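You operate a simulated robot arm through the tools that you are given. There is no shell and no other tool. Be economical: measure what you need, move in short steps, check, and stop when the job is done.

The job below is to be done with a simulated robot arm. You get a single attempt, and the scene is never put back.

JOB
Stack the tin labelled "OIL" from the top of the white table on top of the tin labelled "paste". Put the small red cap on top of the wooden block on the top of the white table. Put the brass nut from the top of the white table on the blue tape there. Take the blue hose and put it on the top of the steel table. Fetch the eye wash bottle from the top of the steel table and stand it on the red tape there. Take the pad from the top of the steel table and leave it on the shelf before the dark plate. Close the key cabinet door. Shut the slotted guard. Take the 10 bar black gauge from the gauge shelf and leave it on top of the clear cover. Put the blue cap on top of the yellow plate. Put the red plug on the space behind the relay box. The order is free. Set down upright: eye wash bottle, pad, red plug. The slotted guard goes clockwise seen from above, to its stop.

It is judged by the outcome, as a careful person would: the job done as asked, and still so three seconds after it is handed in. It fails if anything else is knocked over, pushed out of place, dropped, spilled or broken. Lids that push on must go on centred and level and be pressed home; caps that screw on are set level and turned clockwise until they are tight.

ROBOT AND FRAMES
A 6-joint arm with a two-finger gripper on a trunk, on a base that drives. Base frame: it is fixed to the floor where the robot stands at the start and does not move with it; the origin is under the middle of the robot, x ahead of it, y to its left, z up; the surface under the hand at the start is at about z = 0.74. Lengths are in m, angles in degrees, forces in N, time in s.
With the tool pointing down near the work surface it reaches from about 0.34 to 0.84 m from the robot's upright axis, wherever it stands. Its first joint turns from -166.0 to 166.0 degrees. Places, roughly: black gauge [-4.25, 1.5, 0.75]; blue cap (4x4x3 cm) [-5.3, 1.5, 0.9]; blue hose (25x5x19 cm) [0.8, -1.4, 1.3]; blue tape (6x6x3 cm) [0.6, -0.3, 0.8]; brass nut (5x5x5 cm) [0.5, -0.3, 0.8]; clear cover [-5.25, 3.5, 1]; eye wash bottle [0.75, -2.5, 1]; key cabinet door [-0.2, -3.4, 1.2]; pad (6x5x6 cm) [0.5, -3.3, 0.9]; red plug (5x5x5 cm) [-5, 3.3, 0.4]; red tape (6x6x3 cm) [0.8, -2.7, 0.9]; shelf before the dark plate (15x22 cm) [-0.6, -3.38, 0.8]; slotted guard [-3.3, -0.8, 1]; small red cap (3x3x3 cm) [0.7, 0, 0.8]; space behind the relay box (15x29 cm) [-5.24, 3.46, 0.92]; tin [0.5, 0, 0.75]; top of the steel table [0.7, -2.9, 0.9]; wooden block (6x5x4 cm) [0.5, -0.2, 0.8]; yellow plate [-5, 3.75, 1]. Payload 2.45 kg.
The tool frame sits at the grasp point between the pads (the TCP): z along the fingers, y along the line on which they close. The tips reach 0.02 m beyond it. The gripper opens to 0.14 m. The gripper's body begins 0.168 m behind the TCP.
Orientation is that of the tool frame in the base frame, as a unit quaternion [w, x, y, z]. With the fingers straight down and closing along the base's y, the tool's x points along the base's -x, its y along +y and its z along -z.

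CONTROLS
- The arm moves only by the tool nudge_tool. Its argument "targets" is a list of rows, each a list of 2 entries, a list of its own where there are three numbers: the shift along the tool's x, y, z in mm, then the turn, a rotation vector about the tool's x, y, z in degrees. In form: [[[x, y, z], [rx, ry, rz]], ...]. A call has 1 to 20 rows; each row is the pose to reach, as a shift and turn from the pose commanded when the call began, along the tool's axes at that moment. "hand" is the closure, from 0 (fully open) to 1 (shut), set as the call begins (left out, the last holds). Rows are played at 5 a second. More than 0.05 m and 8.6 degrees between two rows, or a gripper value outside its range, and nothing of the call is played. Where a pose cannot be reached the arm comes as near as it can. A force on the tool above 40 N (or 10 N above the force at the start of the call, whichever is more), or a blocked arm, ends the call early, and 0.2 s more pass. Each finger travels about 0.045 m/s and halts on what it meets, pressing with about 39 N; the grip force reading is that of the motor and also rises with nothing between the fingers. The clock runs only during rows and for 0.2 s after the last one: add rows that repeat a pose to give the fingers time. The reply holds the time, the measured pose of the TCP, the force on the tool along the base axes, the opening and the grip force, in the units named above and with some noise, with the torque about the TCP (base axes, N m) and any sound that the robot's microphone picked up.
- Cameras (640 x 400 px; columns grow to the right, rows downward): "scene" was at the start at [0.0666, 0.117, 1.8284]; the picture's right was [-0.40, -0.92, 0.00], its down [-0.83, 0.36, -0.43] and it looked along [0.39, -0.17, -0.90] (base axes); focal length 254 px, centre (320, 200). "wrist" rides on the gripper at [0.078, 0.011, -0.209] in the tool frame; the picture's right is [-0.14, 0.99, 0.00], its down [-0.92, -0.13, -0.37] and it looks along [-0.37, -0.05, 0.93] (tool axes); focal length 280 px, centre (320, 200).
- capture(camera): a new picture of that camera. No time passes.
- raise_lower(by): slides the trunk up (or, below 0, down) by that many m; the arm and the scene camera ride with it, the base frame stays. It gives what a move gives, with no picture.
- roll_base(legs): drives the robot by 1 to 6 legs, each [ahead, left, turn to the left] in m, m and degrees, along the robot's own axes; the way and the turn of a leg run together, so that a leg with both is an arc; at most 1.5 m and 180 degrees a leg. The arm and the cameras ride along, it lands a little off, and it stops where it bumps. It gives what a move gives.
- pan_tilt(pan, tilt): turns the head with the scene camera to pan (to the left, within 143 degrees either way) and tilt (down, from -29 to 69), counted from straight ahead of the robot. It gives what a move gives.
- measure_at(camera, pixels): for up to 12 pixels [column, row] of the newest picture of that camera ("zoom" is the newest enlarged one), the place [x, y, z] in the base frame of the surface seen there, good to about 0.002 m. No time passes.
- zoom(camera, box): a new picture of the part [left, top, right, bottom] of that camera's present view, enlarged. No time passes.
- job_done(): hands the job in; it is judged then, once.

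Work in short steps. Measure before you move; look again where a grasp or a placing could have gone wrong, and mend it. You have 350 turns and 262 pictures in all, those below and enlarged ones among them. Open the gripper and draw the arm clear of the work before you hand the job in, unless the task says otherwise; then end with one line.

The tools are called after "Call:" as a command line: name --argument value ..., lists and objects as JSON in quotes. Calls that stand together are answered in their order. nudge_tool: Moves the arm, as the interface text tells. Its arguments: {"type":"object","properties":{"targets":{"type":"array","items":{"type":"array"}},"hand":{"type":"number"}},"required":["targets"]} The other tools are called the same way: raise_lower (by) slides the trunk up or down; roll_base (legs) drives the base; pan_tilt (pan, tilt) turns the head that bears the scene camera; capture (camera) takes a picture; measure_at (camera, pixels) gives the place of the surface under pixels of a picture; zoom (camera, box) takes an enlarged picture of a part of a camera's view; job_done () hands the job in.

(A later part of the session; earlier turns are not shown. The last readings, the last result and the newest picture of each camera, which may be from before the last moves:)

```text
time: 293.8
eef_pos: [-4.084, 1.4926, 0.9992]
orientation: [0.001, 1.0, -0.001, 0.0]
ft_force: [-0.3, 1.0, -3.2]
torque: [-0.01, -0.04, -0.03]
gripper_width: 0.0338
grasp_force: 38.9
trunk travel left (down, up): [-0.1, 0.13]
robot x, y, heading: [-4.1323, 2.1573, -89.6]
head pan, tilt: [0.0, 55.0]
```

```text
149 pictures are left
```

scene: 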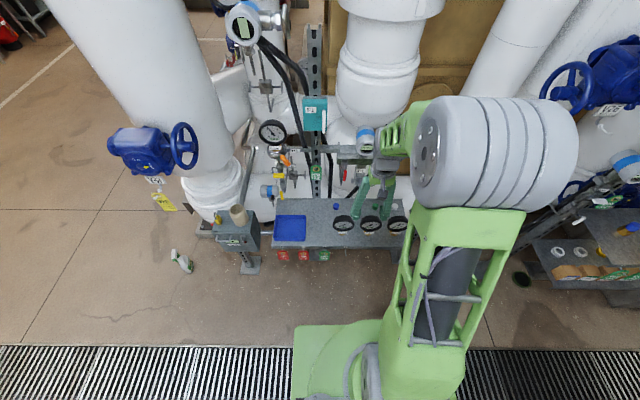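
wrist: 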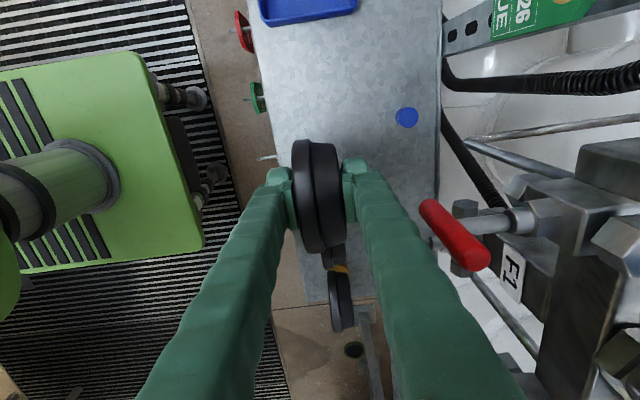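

Gauge held. Raise and draw back, then look toward the clear cover at (-5.25,3.5).

Call:
nudge_tool --targets '[[[0, 0, -40], [0, 0, 0]], [[0, -10, -80], [0, 0, 0]], [[0, -45, -110], [0, 0, 0]], [[0, -85, -120], [0, 0, 0]], [[0, -110, -120], [0, 0, 0]], [[0, -110, -120], [0, 0, 0]]]'

Call:
pan_tilt --pan -130 --tilt 25

Call:
capture --camera "scene"

Call:
pan_tilt --pan -60 --tilt 35

Call:
capture --camera "scene"

```text
time: 295.2
eef_pos: [-4.083, 1.6007, 1.1168]
orientation: [0.001, 1.0, -0.001, -0.001]
ft_force: [-0.5, 0.4, -2.9]
torque: [0.01, -0.03, -0.01]
gripper_width: 0.034
grasp_force: 39.1
trunk travel left (down, up): [-0.1, 0.13]
robot x, y, heading: [-4.1254, 2.1567, -89.8]
head pan, tilt: [0.0, 55.0]
```

```text
time: 297.3
eef_pos: [-4.0833, 1.6013, 1.1173]
orientation: [0.001, 1.0, -0.001, 0.0]
ft_force: [-1.1, 0.2, -3.1]
torque: [0.01, -0.02, 0.01]
gripper_width: 0.0339
grasp_force: 39.3
trunk travel left (down, up): [-0.1, 0.13]
robot x, y, heading: [-4.1295, 2.1572, -89.7]
head pan, tilt: [-130.0, 25.0]
```

```text
148 pictures are left
```

scene: 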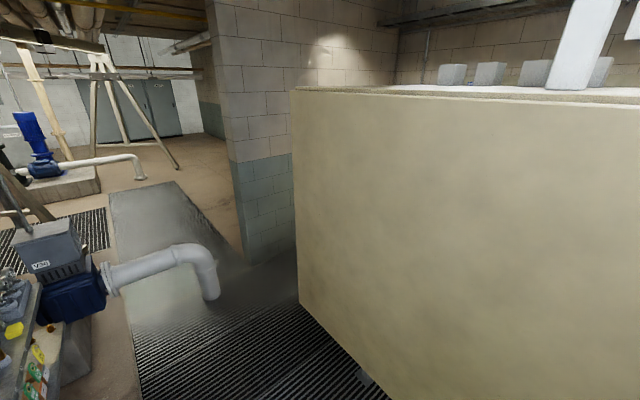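

```text
time: 298.7
eef_pos: [-4.0816, 1.6004, 1.1164]
orientation: [0.001, 1.0, -0.001, 0.0]
ft_force: [-0.7, 0.1, -3.6]
torque: [-0.02, -0.01, 0.06]
gripper_width: 0.0337
grasp_force: 39.4
trunk travel left (down, up): [-0.1, 0.13]
robot x, y, heading: [-4.1249, 2.1527, -89.6]
head pan, tilt: [-60.0, 35.0]
```

```text
147 pictures are left
```

scene: 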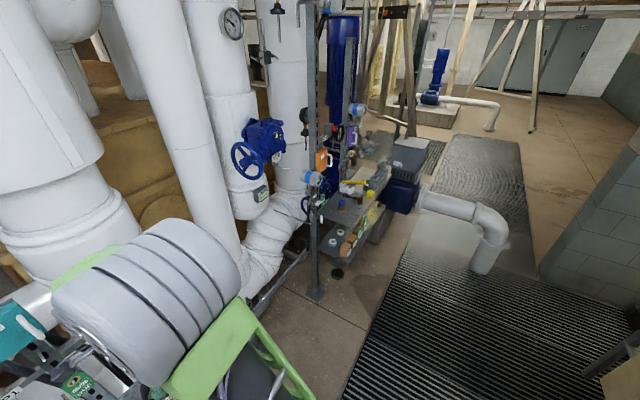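

The tank blocks the target area, which must be reached around the tank's +x end. Turn back to heading 180 and reverse out of the aisle.

Call:
roll_base --legs '[[0, 0, -90], [-1.3, 0, 0], [0, -1.4, 0]]'

Call:
pan_tilt --pan 5 --tilt 25

Call:
capture --camera "scene"

```text
time: 321.2
eef_pos: [-3.397, 3.5413, 1.1177]
orientation: [0.001, 0.709, -0.705, -0.001]
ft_force: [-0.1, -0.6, -2.9]
torque: [-0.01, -0.01, -0.01]
gripper_width: 0.0339
grasp_force: 38.5
trunk travel left (down, up): [-0.1, 0.13]
robot x, y, heading: [-2.8441, 3.5916, -179.3]
head pan, tilt: [-60.0, 35.0]
```

```text
time: 322.5
eef_pos: [-3.3987, 3.5422, 1.1171]
orientation: [0.001, 0.709, -0.705, -0.001]
ft_force: [0.7, 0.5, -2.7]
torque: [-0.02, -0.03, 0.02]
gripper_width: 0.0337
grasp_force: 39.0
trunk travel left (down, up): [-0.1, 0.13]
robot x, y, heading: [-2.8416, 3.5905, -179.2]
head pan, tilt: [5.0, 25.0]
```

```text
146 pictures are left
```

scene: 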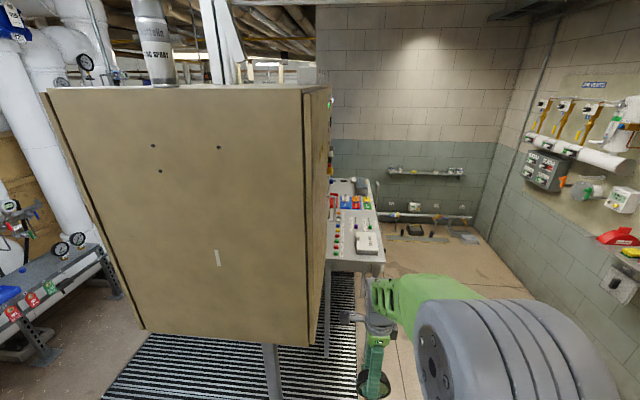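

A console lies on the far side of the "tank" at (355,225). Zoom and measure.

Call:
zoom --camera "scene" --box '[310, 150, 500, 280]'

Call:
measure_at --camera "scene" --pixels '[[365, 242], [382, 260], [333, 262], [345, 215], [375, 190], [420, 218], [412, 170], [305, 250], [385, 280], [440, 240], [345, 190], [360, 205]]'

```text
3.08 times, centred on (405, 215) of scene
```

zoom: 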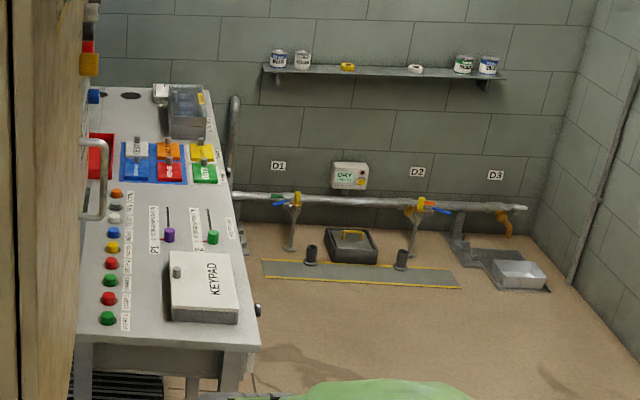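

```text
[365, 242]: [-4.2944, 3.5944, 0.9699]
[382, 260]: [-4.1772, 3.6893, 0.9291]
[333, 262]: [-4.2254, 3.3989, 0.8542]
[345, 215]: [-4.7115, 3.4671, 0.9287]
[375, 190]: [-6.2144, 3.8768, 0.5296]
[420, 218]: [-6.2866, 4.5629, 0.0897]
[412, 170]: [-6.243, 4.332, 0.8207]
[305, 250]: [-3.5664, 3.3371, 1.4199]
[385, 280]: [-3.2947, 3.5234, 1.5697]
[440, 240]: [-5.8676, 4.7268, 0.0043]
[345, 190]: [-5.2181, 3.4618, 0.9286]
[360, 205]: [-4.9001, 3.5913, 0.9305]
```

Console desk: z 0.93, x -4.18…-5.4, front edge y≈3.69. Drive to (-4.9,4.4) and face -y.

Call:
roll_base --legs '[[0, -0.8, 0], [1.0, 0, 0], [1.05, 0, 0], [0, 0, 89]]'

Call:
pan_tilt --pan 0 --tilt 45

Call:
capture --camera "scene"

```text
time: 343.5
eef_pos: [-4.9003, 3.8174, 1.1167]
orientation: [0.001, 1.0, -0.021, 0.0]
ft_force: [0.1, 0.0, -3.7]
torque: [0.03, -0.06, 0.02]
gripper_width: 0.0338
grasp_force: 39.0
trunk travel left (down, up): [-0.1, 0.13]
robot x, y, heading: [-4.9226, 4.3737, -92.1]
head pan, tilt: [5.0, 25.0]
```

```text
time: 344.3
eef_pos: [-4.8999, 3.8183, 1.1157]
orientation: [0.001, 1.0, -0.022, 0.0]
ft_force: [0.0, -0.3, -3.1]
torque: [0.0, -0.05, -0.04]
gripper_width: 0.0338
grasp_force: 39.3
trunk travel left (down, up): [-0.1, 0.13]
robot x, y, heading: [-4.923, 4.3763, -91.8]
head pan, tilt: [0.0, 45.0]
```

```text
144 pictures are left
```

scene: 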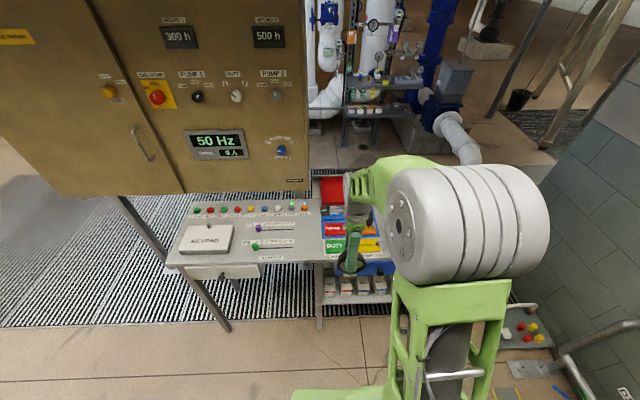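

The arm hides the clear cover. Measure the right-side surroundings before shifting.

Call:
zoom --camera "scene" --box '[300, 160, 420, 330]'

Call:
measure_at --camera "scene" --pixels '[[600, 200], [570, 150], [525, 325], [560, 370], [600, 345], [330, 245], [372, 245], [372, 268], [360, 290], [330, 190], [320, 320], [495, 300]]'

```text
2.35 times, centred on (360, 245) of scene
```

zoom: 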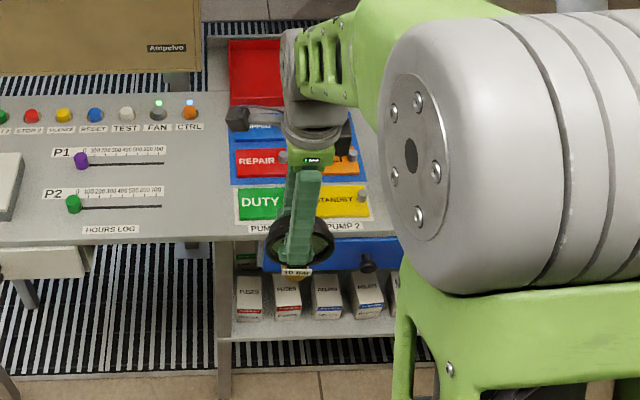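

```text
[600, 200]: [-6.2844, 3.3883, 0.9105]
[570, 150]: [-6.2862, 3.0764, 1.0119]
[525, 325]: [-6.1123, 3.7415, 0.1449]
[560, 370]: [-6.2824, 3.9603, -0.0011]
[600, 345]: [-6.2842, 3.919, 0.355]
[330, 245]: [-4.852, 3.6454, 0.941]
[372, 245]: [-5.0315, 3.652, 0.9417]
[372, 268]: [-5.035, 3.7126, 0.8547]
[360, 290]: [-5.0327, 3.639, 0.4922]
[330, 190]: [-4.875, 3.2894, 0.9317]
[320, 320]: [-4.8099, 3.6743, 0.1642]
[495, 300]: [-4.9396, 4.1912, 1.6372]
```

Wall is at x -6.28, plenty of room. Look with the wrist camera too.

Call:
roll_base --legs '[[0, -0.33, 2]]'

Call:
capture --camera "wrist"

Call:
pan_tilt --pan 0 --tilt 50

Call:
capture --camera "scene"

```text
time: 347.9
eef_pos: [-5.2163, 3.8245, 1.1167]
orientation: [0.001, 1.0, -0.003, 0.0]
ft_force: [0.7, 0.4, -3.5]
torque: [0.0, -0.03, 0.01]
gripper_width: 0.034
grasp_force: 39.2
trunk travel left (down, up): [-0.1, 0.13]
robot x, y, heading: [-5.2599, 4.3786, -89.8]
head pan, tilt: [0.0, 45.0]
```

```text
142 pictures are left
```

wrist: 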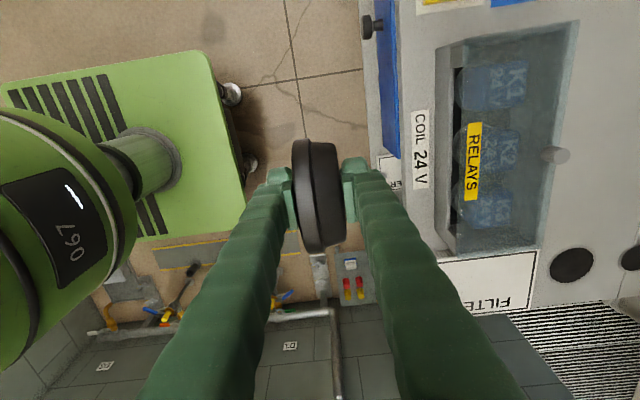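

```text
time: 348.5
eef_pos: [-5.216, 3.8241, 1.1169]
orientation: [0.001, 1.0, -0.002, -0.001]
ft_force: [-0.2, 0.5, -3.3]
torque: [0.0, -0.04, -0.02]
gripper_width: 0.0339
grasp_force: 39.0
trunk travel left (down, up): [-0.1, 0.13]
robot x, y, heading: [-5.2585, 4.3805, -89.8]
head pan, tilt: [0.0, 50.0]
```

```text
141 pictures are left
```

scene: 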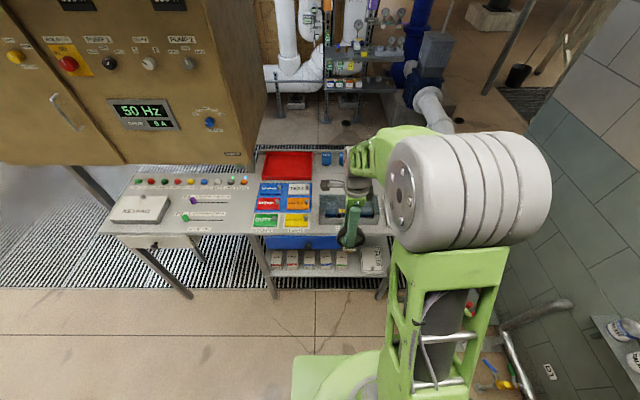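

The relay box has the clear cover. Measure its surfaces from the wrist view.

Call:
measure_at --camera "wrist" --pixels '[[450, 60], [570, 50], [450, 240], [545, 245], [500, 140], [525, 200], [473, 160], [420, 150], [556, 155], [590, 150], [480, 280], [572, 265]]'

Call:
zoom --camera "scene" --box '[240, 140, 400, 290]'

```text
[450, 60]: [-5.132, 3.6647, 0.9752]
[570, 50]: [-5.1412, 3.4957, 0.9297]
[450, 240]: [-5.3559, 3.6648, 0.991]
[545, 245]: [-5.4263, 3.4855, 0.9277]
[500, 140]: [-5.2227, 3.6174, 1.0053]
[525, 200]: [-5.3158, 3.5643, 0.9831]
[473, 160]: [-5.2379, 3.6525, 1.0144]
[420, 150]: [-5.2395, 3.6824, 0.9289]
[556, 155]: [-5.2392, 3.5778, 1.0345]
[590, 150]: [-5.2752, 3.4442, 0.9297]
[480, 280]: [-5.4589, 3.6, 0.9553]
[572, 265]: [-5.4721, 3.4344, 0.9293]
```

```text
2.67 times, centred on (320, 215) of scene
```

zoom: 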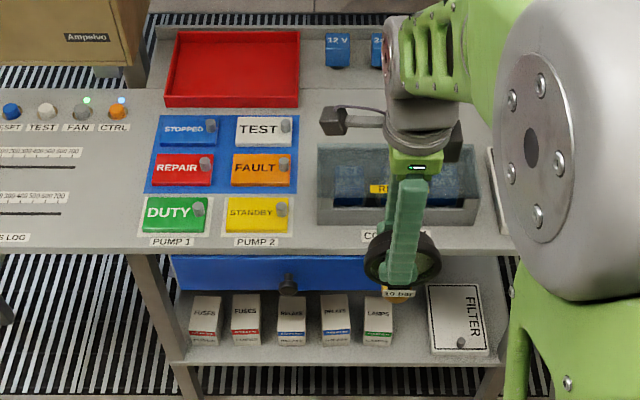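

Relay box spans x -5.13…-5.355, with a knob near (-5.239,3.578,1.034). Raise and move over it for a clean top view.

Call:
nudge_tool --targets '[[[0, 0, -40], [0, 0, 0]], [[0, 0, -80], [0, 0, 0]], [[0, 40, -110], [0, 0, 0]], [[30, 80, -110], [0, 0, 0]], [[60, 120, -110], [0, 0, 0]], [[80, 160, -110], [0, 0, 0]], [[110, 200, -110], [0, 0, 0]], [[110, 200, -110], [0, 0, 0]]]'

Call:
capture --camera "wrist"

```text
time: 350.3
eef_pos: [-5.1084, 3.6239, 1.2265]
orientation: [0.001, 1.0, -0.004, -0.001]
ft_force: [0.3, -0.1, -3.4]
torque: [-0.02, -0.05, 0.02]
gripper_width: 0.034
grasp_force: 38.6
trunk travel left (down, up): [-0.1, 0.13]
robot x, y, heading: [-5.2618, 4.3776, -89.8]
head pan, tilt: [0.0, 50.0]
```

```text
139 pictures are left
```

wrist: 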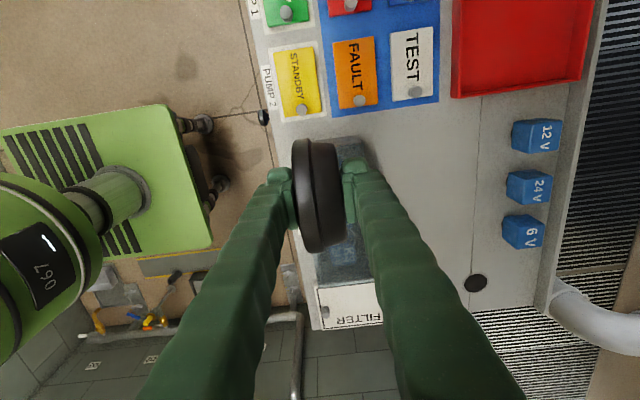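

Shift the tool to -x so the box appears in the clear upper part of the picture.

Call:
nudge_tool --targets '[[[-45, 0, 0], [0, 0, 0]], [[-90, 0, 0], [0, 0, 0]], [[-135, 0, 0], [0, 0, 0]], [[-180, 0, 0], [0, 0, 0]], [[-225, 0, 0], [0, 0, 0]], [[-245, 10, 0], [0, 0, 0]]]'

Call:
capture --camera "wrist"

```text
time: 351.7
eef_pos: [-5.3538, 3.6164, 1.2279]
orientation: [-0.001, 1.0, -0.002, 0.0]
ft_force: [-0.2, 0.3, -3.3]
torque: [0.0, 0.0, -0.01]
gripper_width: 0.0338
grasp_force: 38.4
trunk travel left (down, up): [-0.1, 0.13]
robot x, y, heading: [-5.259, 4.3816, -89.9]
head pan, tilt: [0.0, 50.0]
```

```text
138 pictures are left
```

wrist: 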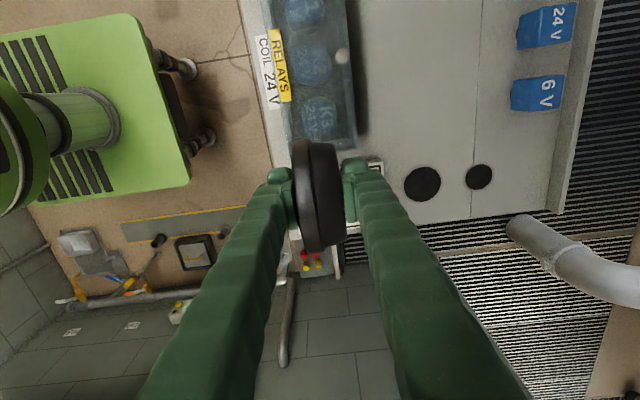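

Call:
zoom --camera "wrist" --box '[230, 0, 390, 170]'

Call:
measure_at --camera "wrist" --pixels '[[300, 60], [320, 90], [300, 120], [340, 120], [342, 56], [290, 100], [345, 20], [355, 130], [288, 138], [270, 10], [335, 30], [325, 60]]'

```text
2.35 times, centred on (310, 85) of wrist
```

zoom: 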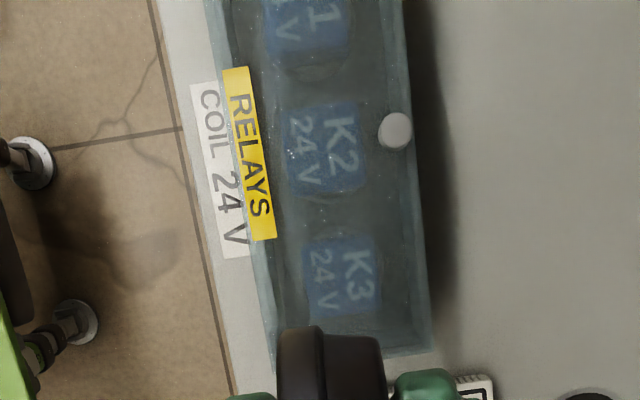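

```text
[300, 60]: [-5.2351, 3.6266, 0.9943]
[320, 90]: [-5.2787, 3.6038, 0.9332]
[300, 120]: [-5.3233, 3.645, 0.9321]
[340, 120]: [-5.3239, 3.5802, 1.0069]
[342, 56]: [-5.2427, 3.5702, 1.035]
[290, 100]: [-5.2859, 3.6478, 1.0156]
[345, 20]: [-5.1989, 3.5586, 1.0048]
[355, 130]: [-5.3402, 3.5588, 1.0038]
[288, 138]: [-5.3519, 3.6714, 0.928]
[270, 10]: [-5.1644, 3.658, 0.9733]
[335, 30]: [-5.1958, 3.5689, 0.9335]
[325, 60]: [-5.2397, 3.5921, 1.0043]
```

Cover top is z≈1.005, y 3.555–3.665, knob at (-5.242,3.570). I'll stand the gauge at (-5.30,3.61): move and lower to 8 mm above.

Call:
nudge_tool --targets '[[[27, 3, 0], [0, 0, 0]], [[52, 6, 0], [0, 0, 0]], [[52, 6, 35], [0, 0, 0]], [[52, 6, 70], [0, 0, 0]], [[52, 6, 95], [0, 0, 0]], [[52, 6, 103], [0, 0, 0]], [[52, 6, 103], [0, 0, 0]]]'

Call:
zoom --camera "scene" --box '[300, 150, 420, 260]'

```text
time: 353.3
eef_pos: [-5.3015, 3.6084, 1.1265]
orientation: [0.003, 1.0, -0.002, -0.001]
ft_force: [-0.9, 0.4, 18.7]
torque: [0.14, 0.32, -0.01]
gripper_width: 0.0336
grasp_force: 38.9
trunk travel left (down, up): [-0.1, 0.13]
robot x, y, heading: [-5.259, 4.38, -89.7]
head pan, tilt: [0.0, 50.0]
```

```text
3.64 times, centred on (360, 205) of scene
```

zoom: 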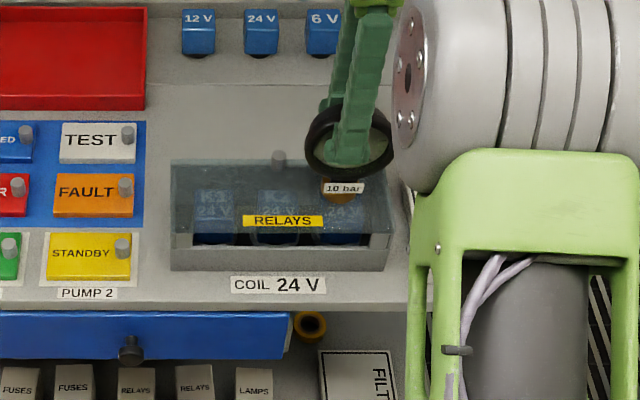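

Contact at 18.7 N, the cover top is ~1.0155. Ease up 1.5 mm and release slowly.

Call:
nudge_tool --targets '[[[0, 0, -1], [0, 0, 0]], [[0, 0, -1.5], [0, 0, 0]]]'

Call:
nudge_tool --targets '[[[0, 0, 0], [0, 0, 0]], [[0, 0, 0], [0, 0, 0]], [[0, 0, 0], [0, 0, 0]]]' --hand 0.62

Call:
zoom --camera "scene" --box '[300, 150, 420, 260]'

```text
time: 353.9
eef_pos: [-5.3007, 3.6097, 1.1255]
orientation: [0.001, 1.0, -0.003, 0.0]
ft_force: [-3.7, -3.4, 17.4]
torque: [-0.37, 0.54, 0.04]
gripper_width: 0.0341
grasp_force: 39.4
trunk travel left (down, up): [-0.1, 0.13]
robot x, y, heading: [-5.2632, 4.3826, -89.9]
head pan, tilt: [0.0, 50.0]
```

```text
time: 354.7
eef_pos: [-5.3001, 3.6086, 1.1246]
orientation: [0.001, 1.0, -0.003, 0.001]
ft_force: [-0.4, 0.2, 0.5]
torque: [-0.01, -0.02, -0.01]
gripper_width: 0.0535
grasp_force: 0.1
trunk travel left (down, up): [-0.1, 0.13]
robot x, y, heading: [-5.264, 4.3799, -89.8]
head pan, tilt: [0.0, 50.0]
```

```text
3.64 times, centred on (360, 205) of scene
```

zoom: 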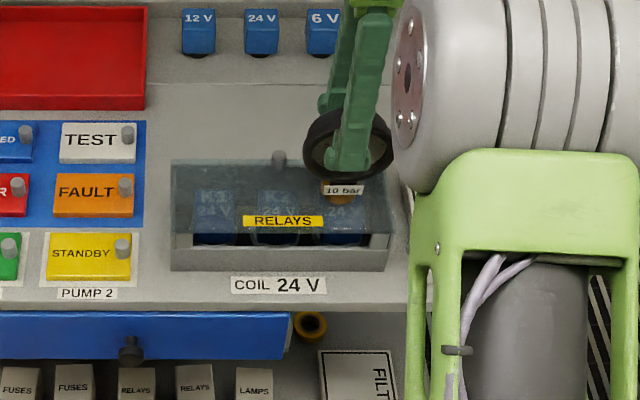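

It stands. Rise straight up.

Call:
nudge_tool --targets '[[[0, 0, -10], [0, 0, 0]], [[0, 0, -25], [0, 0, 0]], [[0, 0, -50], [0, 0, 0]], [[0, 0, -85], [0, 0, 0]], [[0, 0, -115], [0, 0, 0]], [[0, -40, -115], [0, 0, 0]], [[0, -80, -115], [0, 0, 0]]]'

Call:
zoom --camera "scene" --box '[240, 140, 420, 320]'

Call:
capture --camera "wrist"

```text
time: 356.3
eef_pos: [-5.2985, 3.69, 1.2405]
orientation: [0.001, 1.0, -0.003, 0.0]
ft_force: [-0.5, 0.5, -0.4]
torque: [-0.04, -0.02, 0.0]
gripper_width: 0.0532
grasp_force: 0.1
trunk travel left (down, up): [-0.1, 0.13]
robot x, y, heading: [-5.2633, 4.3791, -89.6]
head pan, tilt: [0.0, 50.0]
```

```text
2.22 times, centred on (330, 230) of scene
```

zoom: 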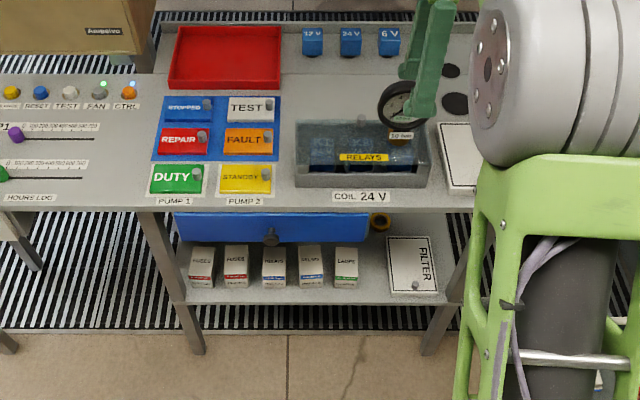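

```text
133 pictures are left
```

wrist: 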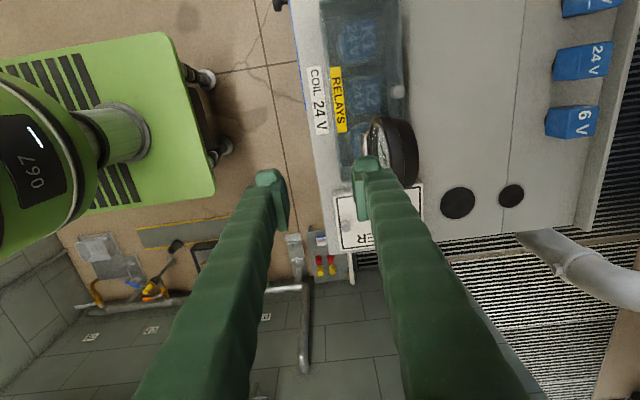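

Gauge stands on the clear cover. Now find the red plug near (-5,3.3,0.4), under the desk: back off, lower the trunk, and look.

Call:
roll_base --legs '[[-0.35, 0.25, 0]]'

Call:
raise_lower --by -0.1

Call:
pan_tilt --pan 0 --tilt 40

Call:
capture --camera "scene"

```text
time: 359.1
eef_pos: [-5.048, 4.0413, 1.2393]
orientation: [0.002, 1.0, -0.001, -0.001]
ft_force: [0.3, -0.1, 0.2]
torque: [-0.03, 0.04, 0.02]
gripper_width: 0.0533
grasp_force: 0.1
trunk travel left (down, up): [-0.1, 0.13]
robot x, y, heading: [-5.0112, 4.7306, -89.5]
head pan, tilt: [0.0, 50.0]
```

```text
time: 360.5
eef_pos: [-5.0477, 4.0404, 1.1387]
orientation: [0.001, 1.0, -0.002, -0.001]
ft_force: [0.7, -0.1, -1.0]
torque: [-0.01, -0.01, -0.01]
gripper_width: 0.0531
grasp_force: 0.1
trunk travel left (down, up): [0.0, 0.23]
robot x, y, heading: [-5.0112, 4.734, -89.7]
head pan, tilt: [0.0, 50.0]
```

```text
time: 361.2
eef_pos: [-5.0476, 4.0407, 1.1389]
orientation: [0.001, 1.0, -0.002, 0.0]
ft_force: [0.1, -0.5, -0.1]
torque: [-0.02, 0.01, 0.02]
gripper_width: 0.0533
grasp_force: 0.1
trunk travel left (down, up): [0.0, 0.23]
robot x, y, heading: [-5.0119, 4.731, -89.4]
head pan, tilt: [0.0, 40.0]
```

```text
132 pictures are left
```

scene: 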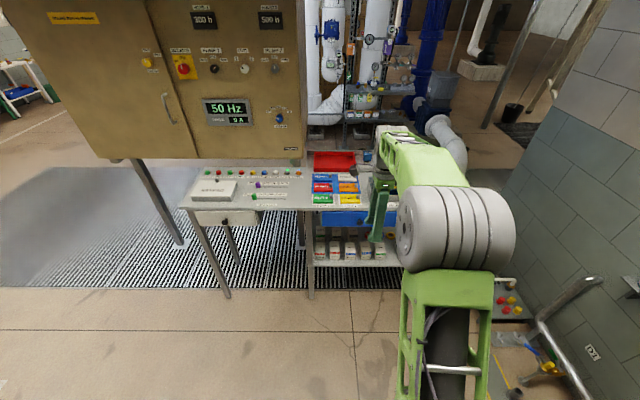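

Call:
zoom --camera "scene" --box '[295, 195, 405, 295]'

Call:
measure_at --camera "scene" --pixels '[[330, 262], [365, 258], [320, 236], [350, 235], [340, 225], [312, 250], [375, 236], [400, 262]]'

```text
4.00 times, centred on (350, 245) of scene
```

zoom: 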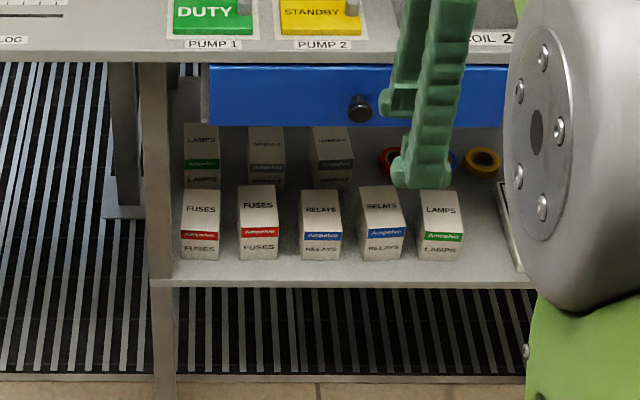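

```text
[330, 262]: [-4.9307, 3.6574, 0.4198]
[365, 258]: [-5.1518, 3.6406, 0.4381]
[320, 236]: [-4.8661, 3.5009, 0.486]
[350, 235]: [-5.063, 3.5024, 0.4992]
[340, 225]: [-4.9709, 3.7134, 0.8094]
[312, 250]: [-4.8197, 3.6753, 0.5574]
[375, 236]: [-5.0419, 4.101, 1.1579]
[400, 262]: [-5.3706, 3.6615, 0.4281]
```

Only tape rolls and boxes are visible from the front; the plug at y≈3.3 sits at the back of the lower shelf, so I'll approach from the aisle behind. Drive around the cabinet.

Call:
roll_base --legs '[[0.28, 0, 0], [0, 1.25, 0], [0, 1.25, 0], [0.75, 0, 0], [0, 0, -90]]'

Call:
roll_base --legs '[[0, 1.5, 0]]'

```text
time: 378.3
eef_pos: [-3.3911, 3.7665, 1.1399]
orientation: [0.001, 1.0, 0.0, 0.001]
ft_force: [-0.6, -0.5, 0.6]
torque: [-0.01, -0.07, 0.0]
gripper_width: 0.0532
grasp_force: 0.0
trunk travel left (down, up): [0.0, 0.23]
robot x, y, heading: [-3.3562, 4.4556, -89.6]
head pan, tilt: [0.0, 40.0]
stopped in leg 3: the robot was blocked; the commanded pose is now the measured one
```

```text
time: 379.0
eef_pos: [-3.3891, 3.7679, 1.1409]
orientation: [0.001, 1.0, -0.001, 0.0]
ft_force: [-0.6, 0.3, 0.2]
torque: [0.03, -0.01, -0.03]
gripper_width: 0.0533
grasp_force: 0.2
trunk travel left (down, up): [0.0, 0.23]
robot x, y, heading: [-3.357, 4.4567, -89.6]
head pan, tilt: [0.0, 40.0]
stopped in leg 1: the robot was blocked; the commanded pose is now the measured one
```

Blocked at (-3.36,4.46). Look to the left to see what stopped the base.

Call:
pan_tilt --pan 80 --tilt 55

Call:
capture --camera "scene"

```text
time: 380.6
eef_pos: [-3.3897, 3.7668, 1.1397]
orientation: [0.001, 1.0, -0.001, -0.001]
ft_force: [0.1, -0.3, -0.2]
torque: [-0.01, -0.04, 0.0]
gripper_width: 0.0537
grasp_force: 0.0
trunk travel left (down, up): [0.0, 0.23]
robot x, y, heading: [-3.3519, 4.459, -89.6]
head pan, tilt: [80.0, 55.0]
```

```text
130 pictures are left
```

scene: 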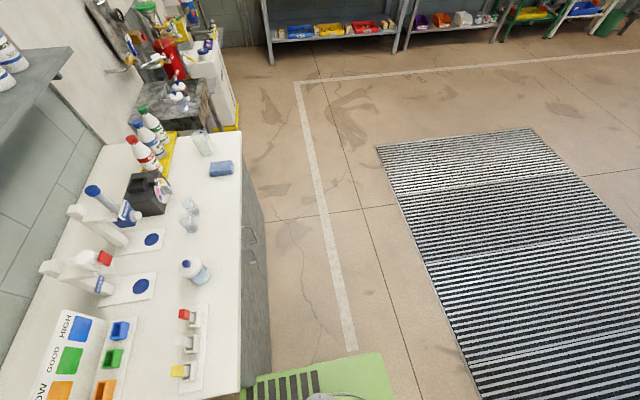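

The base touched the wall bench's side; nothing on it moved. Go ahead (−y) 0.35 m, then continue left.

Call:
roll_base --legs '[[0.35, 0, 0], [0, 0.85, 0], [0.35, 0, 0], [0, 0, -90]]'

Call:
zoom --camera "scene" --box '[0, 0, 640, 400]'

```text
time: 396.0
eef_pos: [-3.1834, 3.7874, 1.1396]
orientation: [0.001, 0.713, -0.701, -0.001]
ft_force: [0.3, -0.3, 0.4]
torque: [-0.01, -0.01, -0.01]
gripper_width: 0.0532
grasp_force: 0.0
trunk travel left (down, up): [0.0, 0.23]
robot x, y, heading: [-2.4904, 3.7655, -178.3]
head pan, tilt: [80.0, 55.0]
```

```text
1.00 times, centred on (320, 200) of scene (not enlarged: the box is as wide or as high as the picture)
```

zoom: 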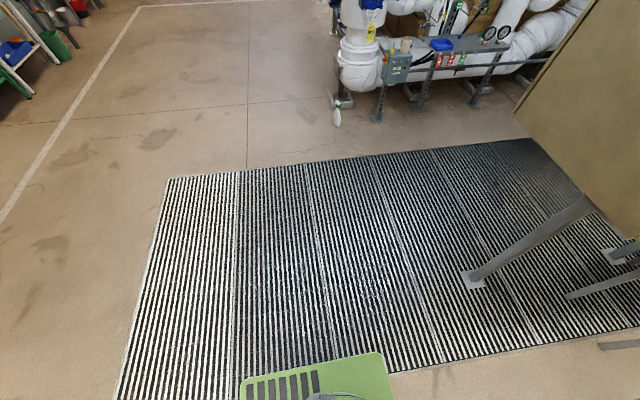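

Clear. Go left 1.58 m into the aisle line, then ahead 2.5 m.

Call:
roll_base --legs '[[0, 1.5, -0.8], [0, 0.08, -0.8], [1.25, 0, 0], [1.2, 0, 0]]'

Call:
pan_tilt --pan -60 --tilt 45

Call:
capture --camera "scene"

```text
time: 421.9
eef_pos: [-5.6258, 2.3226, 1.1392]
orientation: [-0.001, -0.687, 0.727, 0.0]
ft_force: [0.0, 0.0, -0.1]
torque: [0.01, 0.0, 0.01]
gripper_width: 0.0533
grasp_force: 0.1
trunk travel left (down, up): [0.0, 0.23]
robot x, y, heading: [-4.9361, 2.2549, 177.5]
head pan, tilt: [80.0, 55.0]
```

```text
time: 424.1
eef_pos: [-5.6258, 2.324, 1.1407]
orientation: [-0.001, -0.687, 0.726, 0.001]
ft_force: [0.1, -0.6, 0.4]
torque: [0.0, 0.01, 0.03]
gripper_width: 0.0531
grasp_force: 0.1
trunk travel left (down, up): [0.0, 0.23]
robot x, y, heading: [-4.9396, 2.2527, 177.4]
head pan, tilt: [-60.0, 45.0]
```

```text
128 pictures are left
```

scene: 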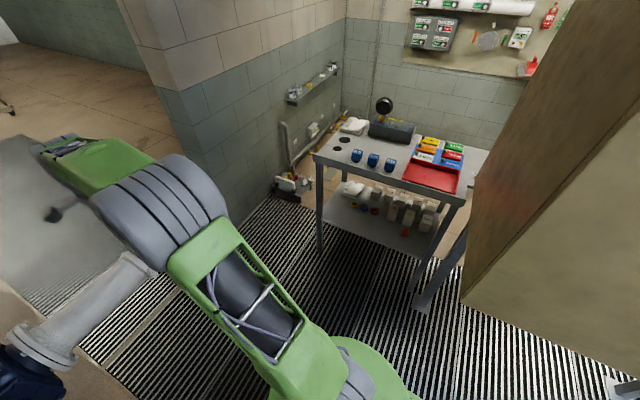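

From behind, the lower shelf is open; a small red item at (404,232) should be the plug. Zoom and measure.

Call:
zoom --camera "scene" --box '[310, 110, 480, 290]'

Call:
measure_at --camera "scene" --pixels '[[404, 232], [435, 258], [325, 215], [461, 196], [318, 160], [385, 165], [355, 155], [375, 160], [412, 285], [360, 125], [410, 210], [395, 245]]'

```text
2.22 times, centred on (395, 200) of scene
```

zoom: 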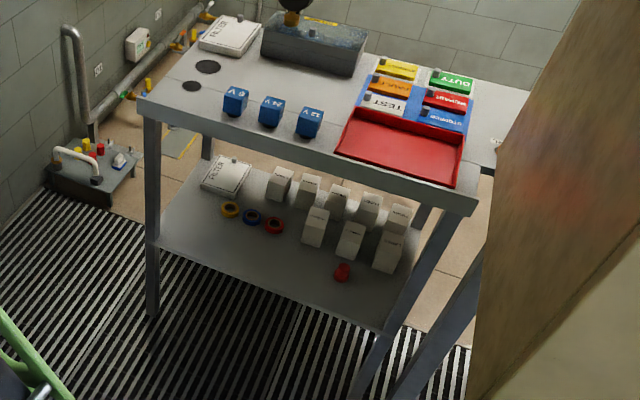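

```text
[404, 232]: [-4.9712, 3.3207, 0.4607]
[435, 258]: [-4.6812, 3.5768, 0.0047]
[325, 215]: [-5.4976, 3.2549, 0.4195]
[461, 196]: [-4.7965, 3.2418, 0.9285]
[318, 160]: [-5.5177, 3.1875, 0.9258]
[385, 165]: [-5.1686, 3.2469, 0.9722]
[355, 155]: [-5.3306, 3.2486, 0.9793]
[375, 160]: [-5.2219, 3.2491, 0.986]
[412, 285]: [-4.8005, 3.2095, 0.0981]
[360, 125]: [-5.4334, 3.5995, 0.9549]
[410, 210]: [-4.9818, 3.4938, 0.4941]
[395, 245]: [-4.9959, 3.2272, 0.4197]
```

Plug at (-4.971,3.32), top 0.46, shelf z 0.42. I'll stand at about (-5.3,2.6) facing +y; check the pipe at the lower left first.

Call:
measure_at --camera "scene" --pixels '[[100, 300], [145, 270], [40, 345], [50, 215], [190, 130], [200, 250], [610, 385], [470, 290], [290, 190]]'

Call:
zoom --camera "scene" --box '[380, 195, 440, 255]'

```text
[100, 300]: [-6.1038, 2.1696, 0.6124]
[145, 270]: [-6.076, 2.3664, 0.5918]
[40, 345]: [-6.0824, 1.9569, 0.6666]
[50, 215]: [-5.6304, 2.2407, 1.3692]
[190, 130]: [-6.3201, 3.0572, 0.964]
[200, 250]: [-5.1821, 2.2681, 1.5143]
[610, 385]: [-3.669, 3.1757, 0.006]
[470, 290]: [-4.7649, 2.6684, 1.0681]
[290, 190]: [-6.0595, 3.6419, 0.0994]
```

```text
6.67 times, centred on (410, 225) of scene
```

zoom: 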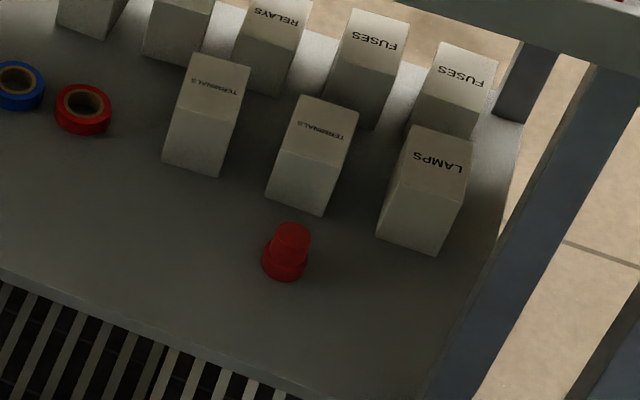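

Measure the plug's parts and adjacent boxes.

Call:
measure_at --camera "zoom" --pixels '[[293, 230], [293, 240], [285, 265], [265, 258], [305, 265], [285, 280], [277, 238], [310, 240], [320, 205], [380, 235], [270, 200], [300, 160]]'

```text
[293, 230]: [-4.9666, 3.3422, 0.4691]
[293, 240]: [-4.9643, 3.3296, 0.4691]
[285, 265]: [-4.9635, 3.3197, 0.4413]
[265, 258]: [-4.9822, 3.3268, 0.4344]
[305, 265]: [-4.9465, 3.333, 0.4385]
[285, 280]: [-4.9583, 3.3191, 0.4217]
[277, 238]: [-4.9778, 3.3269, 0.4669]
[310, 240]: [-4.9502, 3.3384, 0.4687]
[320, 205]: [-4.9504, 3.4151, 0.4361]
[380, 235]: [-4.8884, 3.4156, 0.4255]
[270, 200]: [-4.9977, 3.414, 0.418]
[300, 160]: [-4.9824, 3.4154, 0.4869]
```

Plug centre (-4.965,3.338), base Ø≈0.04, z 0.42–0.469. Move ahead to x≈-5.3, turn right to face +y, then forward.

Call:
roll_base --legs '[[0.36, 0, 0], [0, 0, -87.5], [0.25, 0, 0]]'

Call:
pan_tilt --pan -15 --tilt 55

Call:
capture --camera "scene"

```text
time: 431.6
eef_pos: [-5.2382, 3.204, 1.1396]
orientation: [0.0, 0.016, 1.0, 0.001]
ft_force: [-0.6, 0.2, -0.6]
torque: [-0.01, 0.0, 0.02]
gripper_width: 0.0532
grasp_force: 0.1
trunk travel left (down, up): [0.0, 0.23]
robot x, y, heading: [-5.2943, 2.5132, 88.4]
head pan, tilt: [-60.0, 45.0]
```

```text
time: 432.7
eef_pos: [-5.239, 3.2041, 1.1384]
orientation: [0.0, 0.016, 1.0, 0.001]
ft_force: [-0.7, -0.6, -0.5]
torque: [-0.03, 0.04, -0.01]
gripper_width: 0.053
grasp_force: 0.0
trunk travel left (down, up): [0.0, 0.23]
robot x, y, heading: [-5.2967, 2.5132, 88.5]
head pan, tilt: [-15.0, 55.0]
```

```text
125 pictures are left
```

scene: 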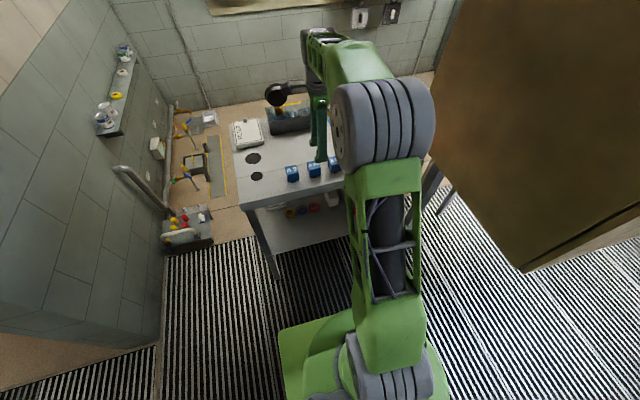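

Gauge still stands. Back up 0.3 m, then turn the tool -90° about z to the standard orientation.

Call:
roll_base --legs '[[-0.32, 0, 1.5]]'

Call:
nudge_tool --targets '[[[0, 0, 0], [0, 0, -8]], [[0, 0, 0], [0, 0, -16]], [[0, 0, 0], [0, 0, -24]], [[0, 0, 0], [0, 0, -32]], [[0, 0, 0], [0, 0, -40]], [[0, 0, 0], [0, 0, -48]], [[0, 0, 0], [0, 0, -56]], [[0, 0, 0], [0, 0, -64]], [[0, 0, 0], [0, 0, -72]], [[0, 0, 0], [0, 0, -80]], [[0, 0, 0], [0, 0, -88]], [[0, 0, 0], [0, 0, -90]], [[0, 0, 0], [0, 0, -90]]]' --hand 0.45

```text
time: 434.9
eef_pos: [-5.2629, 2.8814, 1.14]
orientation: [-0.001, 0.002, 1.0, 0.002]
ft_force: [0.2, -0.9, 0.6]
torque: [0.06, -0.01, 0.0]
gripper_width: 0.0533
grasp_force: 0.0
trunk travel left (down, up): [0.0, 0.23]
robot x, y, heading: [-5.2987, 2.1923, 90.4]
head pan, tilt: [-15.0, 55.0]
```

```text
time: 437.7
eef_pos: [-5.2632, 2.8817, 1.14]
orientation: [0.0, -0.706, 0.708, 0.0]
ft_force: [-0.1, -0.2, -0.2]
torque: [0.0, 0.01, 0.01]
gripper_width: 0.077
grasp_force: 0.0
trunk travel left (down, up): [0.0, 0.23]
robot x, y, heading: [-5.2996, 2.1928, 90.4]
head pan, tilt: [-15.0, 55.0]
```

Lower the tool 500 mm in the free space behind the desk.

Call:
nudge_tool --targets '[[[0, 0, 45], [0, 0, 0]], [[0, 0, 90], [0, 0, 0]], [[0, 0, 135], [0, 0, 0]], [[0, 0, 180], [0, 0, 0]], [[0, 0, 225], [0, 0, 0]], [[0, 0, 270], [0, 0, 0]], [[0, 0, 315], [0, 0, 0]], [[0, 0, 360], [0, 0, 0]], [[0, 0, 405], [0, 0, 0]], [[0, 0, 450], [0, 0, 0]], [[0, 0, 495], [0, 0, 0]], [[0, 0, 495], [0, 0, 0]]]'

Call:
nudge_tool --targets '[[[0, 0, 0], [0, -8, 0]], [[0, 0, 0], [0, -16, 0]], [[0, 0, 0], [0, -24, 0]], [[0, 0, 0], [0, -32, 0]], [[0, 0, 0], [0, -40, 0]], [[0, 0, 0], [0, -45, 0]], [[0, 0, 0], [0, -45, 0]]]'

Call:
capture --camera "scene"

```text
time: 440.3
eef_pos: [-5.2647, 2.883, 0.6444]
orientation: [0.001, -0.705, 0.709, 0.0]
ft_force: [-0.2, 0.0, 0.0]
torque: [-0.04, 0.02, -0.01]
gripper_width: 0.077
grasp_force: 0.0
trunk travel left (down, up): [0.0, 0.23]
robot x, y, heading: [-5.2978, 2.192, 90.3]
head pan, tilt: [-15.0, 55.0]
```

```text
time: 441.9
eef_pos: [-5.2633, 2.8839, 0.6451]
orientation: [0.272, -0.651, 0.655, 0.27]
ft_force: [0.4, -0.4, -0.5]
torque: [-0.02, -0.04, 0.03]
gripper_width: 0.0773
grasp_force: 0.1
out of reach, approached as far as the arm can: row 2
trunk travel left (down, up): [0.0, 0.23]
robot x, y, heading: [-5.3002, 2.1859, 90.0]
head pan, tilt: [-15.0, 55.0]
```

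```text
124 pictures are left
```

scene: 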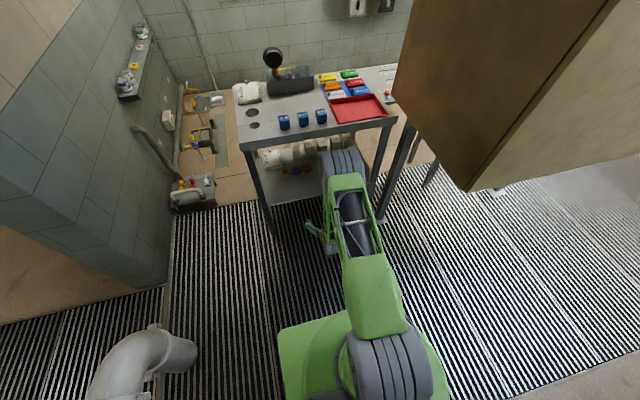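

The elbow now leads forward of the tool; measure where it is.

Call:
measure_at --camera "scene" --pixels '[[345, 155], [335, 165], [362, 165], [345, 175], [350, 200], [385, 360], [325, 235], [318, 228], [375, 125]]'

Call:
capture --camera "wrist"

```text
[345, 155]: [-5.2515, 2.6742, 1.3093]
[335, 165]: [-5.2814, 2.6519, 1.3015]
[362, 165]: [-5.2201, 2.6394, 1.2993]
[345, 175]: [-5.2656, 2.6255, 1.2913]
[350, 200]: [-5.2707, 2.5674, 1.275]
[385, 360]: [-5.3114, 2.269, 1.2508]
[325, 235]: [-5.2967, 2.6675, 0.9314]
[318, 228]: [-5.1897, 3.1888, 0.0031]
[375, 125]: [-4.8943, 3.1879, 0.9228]
```

```text
123 pictures are left
```

wrist: 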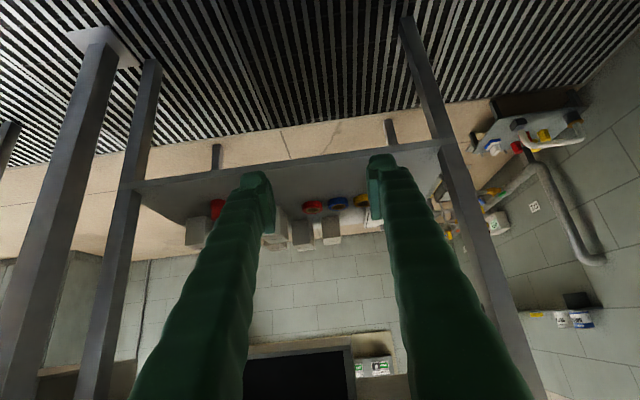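

Elbow is at (y 2.67, z 1.3); the geometry works if I stand at about (-5.1,2.6). Move right 0.2 m and ahead 0.2 m, then check.

Call:
roll_base --legs '[[0, -0.2, 0], [0.2, 0, 0]]'

Call:
capture --camera "scene"

Call:
capture --camera "wrist"

```text
time: 445.5
eef_pos: [-5.0617, 3.0852, 0.6448]
orientation: [0.272, -0.649, 0.657, 0.27]
ft_force: [0.0, -0.1, -0.4]
torque: [0.05, -0.04, 0.0]
gripper_width: 0.077
grasp_force: 0.1
trunk travel left (down, up): [0.0, 0.23]
robot x, y, heading: [-5.1049, 2.391, 89.6]
head pan, tilt: [-15.0, 55.0]
```

```text
122 pictures are left
```

scene: 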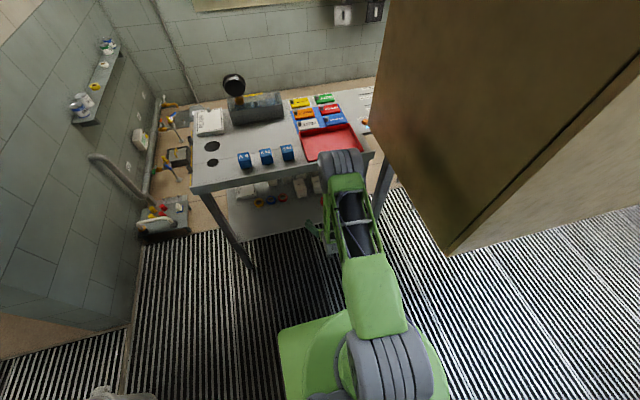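

```text
121 pictures are left
```

wrist: 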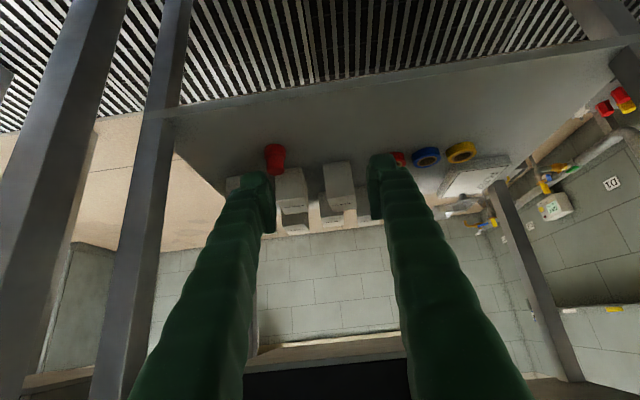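

Plug visible at (275,158). Stage in: to (-4.965,3.16,0.55).

Call:
nudge_tool --targets '[[[4, -32, 30], [0, 0, 0]], [[8, -64, 60], [0, 0, 0]], [[11, -85, 90], [0, 0, 0]], [[14, -96, 120], [0, 0, 0]], [[14, -96, 120], [0, 0, 0]]]'

Call:
capture --camera "wrist"

Call:
capture --camera "scene"

```text
time: 446.7
eef_pos: [-4.9649, 3.1598, 0.5493]
orientation: [0.272, -0.649, 0.657, 0.27]
ft_force: [0.6, 0.4, -0.4]
torque: [-0.01, 0.04, -0.02]
gripper_width: 0.0771
grasp_force: 0.1
trunk travel left (down, up): [0.0, 0.23]
robot x, y, heading: [-5.1017, 2.3905, 89.5]
head pan, tilt: [-15.0, 55.0]
```

```text
120 pictures are left
```

wrist: 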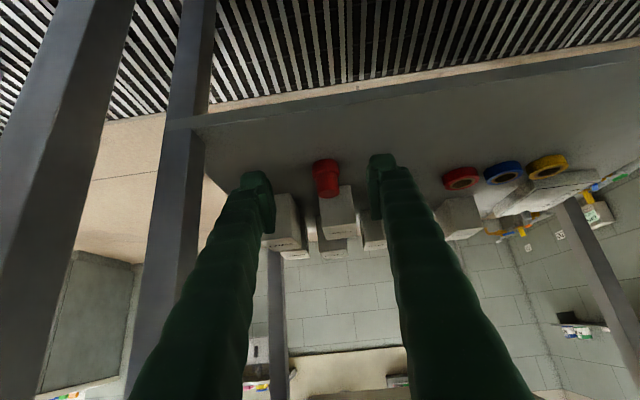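

```text
119 pictures are left
```

scene: 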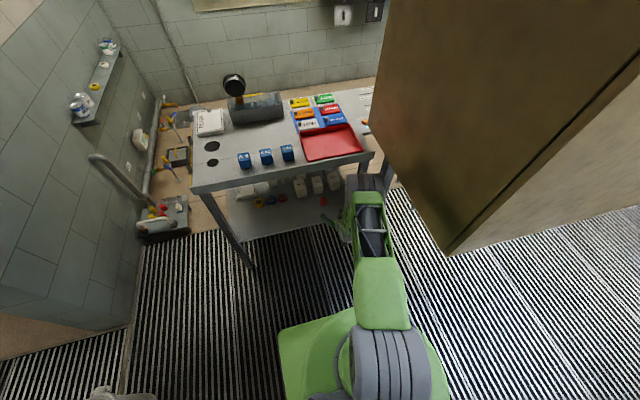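

Plug is centred between the fingers. Measure plug and the elbow drum.

Call:
measure_at --camera "wrist" --pixels '[[326, 165], [326, 180], [314, 168], [338, 166], [326, 192], [345, 215], [410, 200], [300, 100]]'

Call:
measure_at --camera "scene" --pixels '[[365, 178], [350, 185], [380, 185], [345, 235], [375, 160]]'

```text
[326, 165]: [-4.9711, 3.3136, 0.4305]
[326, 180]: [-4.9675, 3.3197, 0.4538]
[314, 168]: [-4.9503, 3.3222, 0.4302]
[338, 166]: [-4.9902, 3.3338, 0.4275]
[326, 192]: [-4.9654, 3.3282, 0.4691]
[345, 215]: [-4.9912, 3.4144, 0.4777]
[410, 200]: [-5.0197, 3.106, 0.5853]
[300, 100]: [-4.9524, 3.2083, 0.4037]
```

```text
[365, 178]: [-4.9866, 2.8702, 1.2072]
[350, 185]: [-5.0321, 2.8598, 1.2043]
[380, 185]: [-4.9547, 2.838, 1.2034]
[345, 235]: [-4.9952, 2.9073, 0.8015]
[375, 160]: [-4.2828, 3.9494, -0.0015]
```

Plug centre ≈ (-4.969,3.335). Drive ahead 0.12 m.

Call:
roll_base --legs '[[0.12, 0, 0]]'

Call:
capture --camera "wrist"

```text
time: 447.9
eef_pos: [-4.9659, 3.2769, 0.5496]
orientation: [0.273, -0.649, 0.656, 0.271]
ft_force: [0.5, -0.1, 0.3]
torque: [0.03, -0.04, 0.01]
gripper_width: 0.0769
grasp_force: 0.0
trunk travel left (down, up): [0.0, 0.23]
robot x, y, heading: [-5.1023, 2.514, 89.9]
head pan, tilt: [-15.0, 55.0]
```

```text
118 pictures are left
```

wrist: 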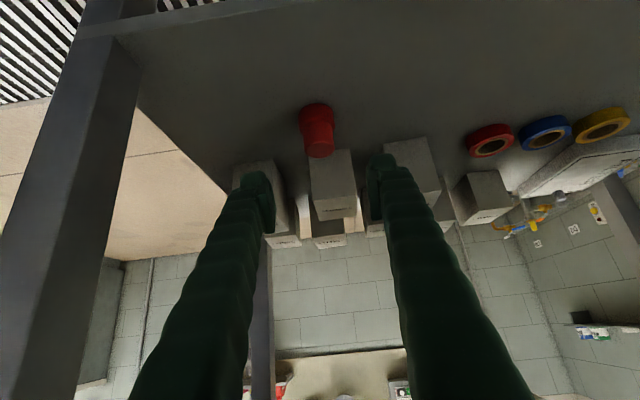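

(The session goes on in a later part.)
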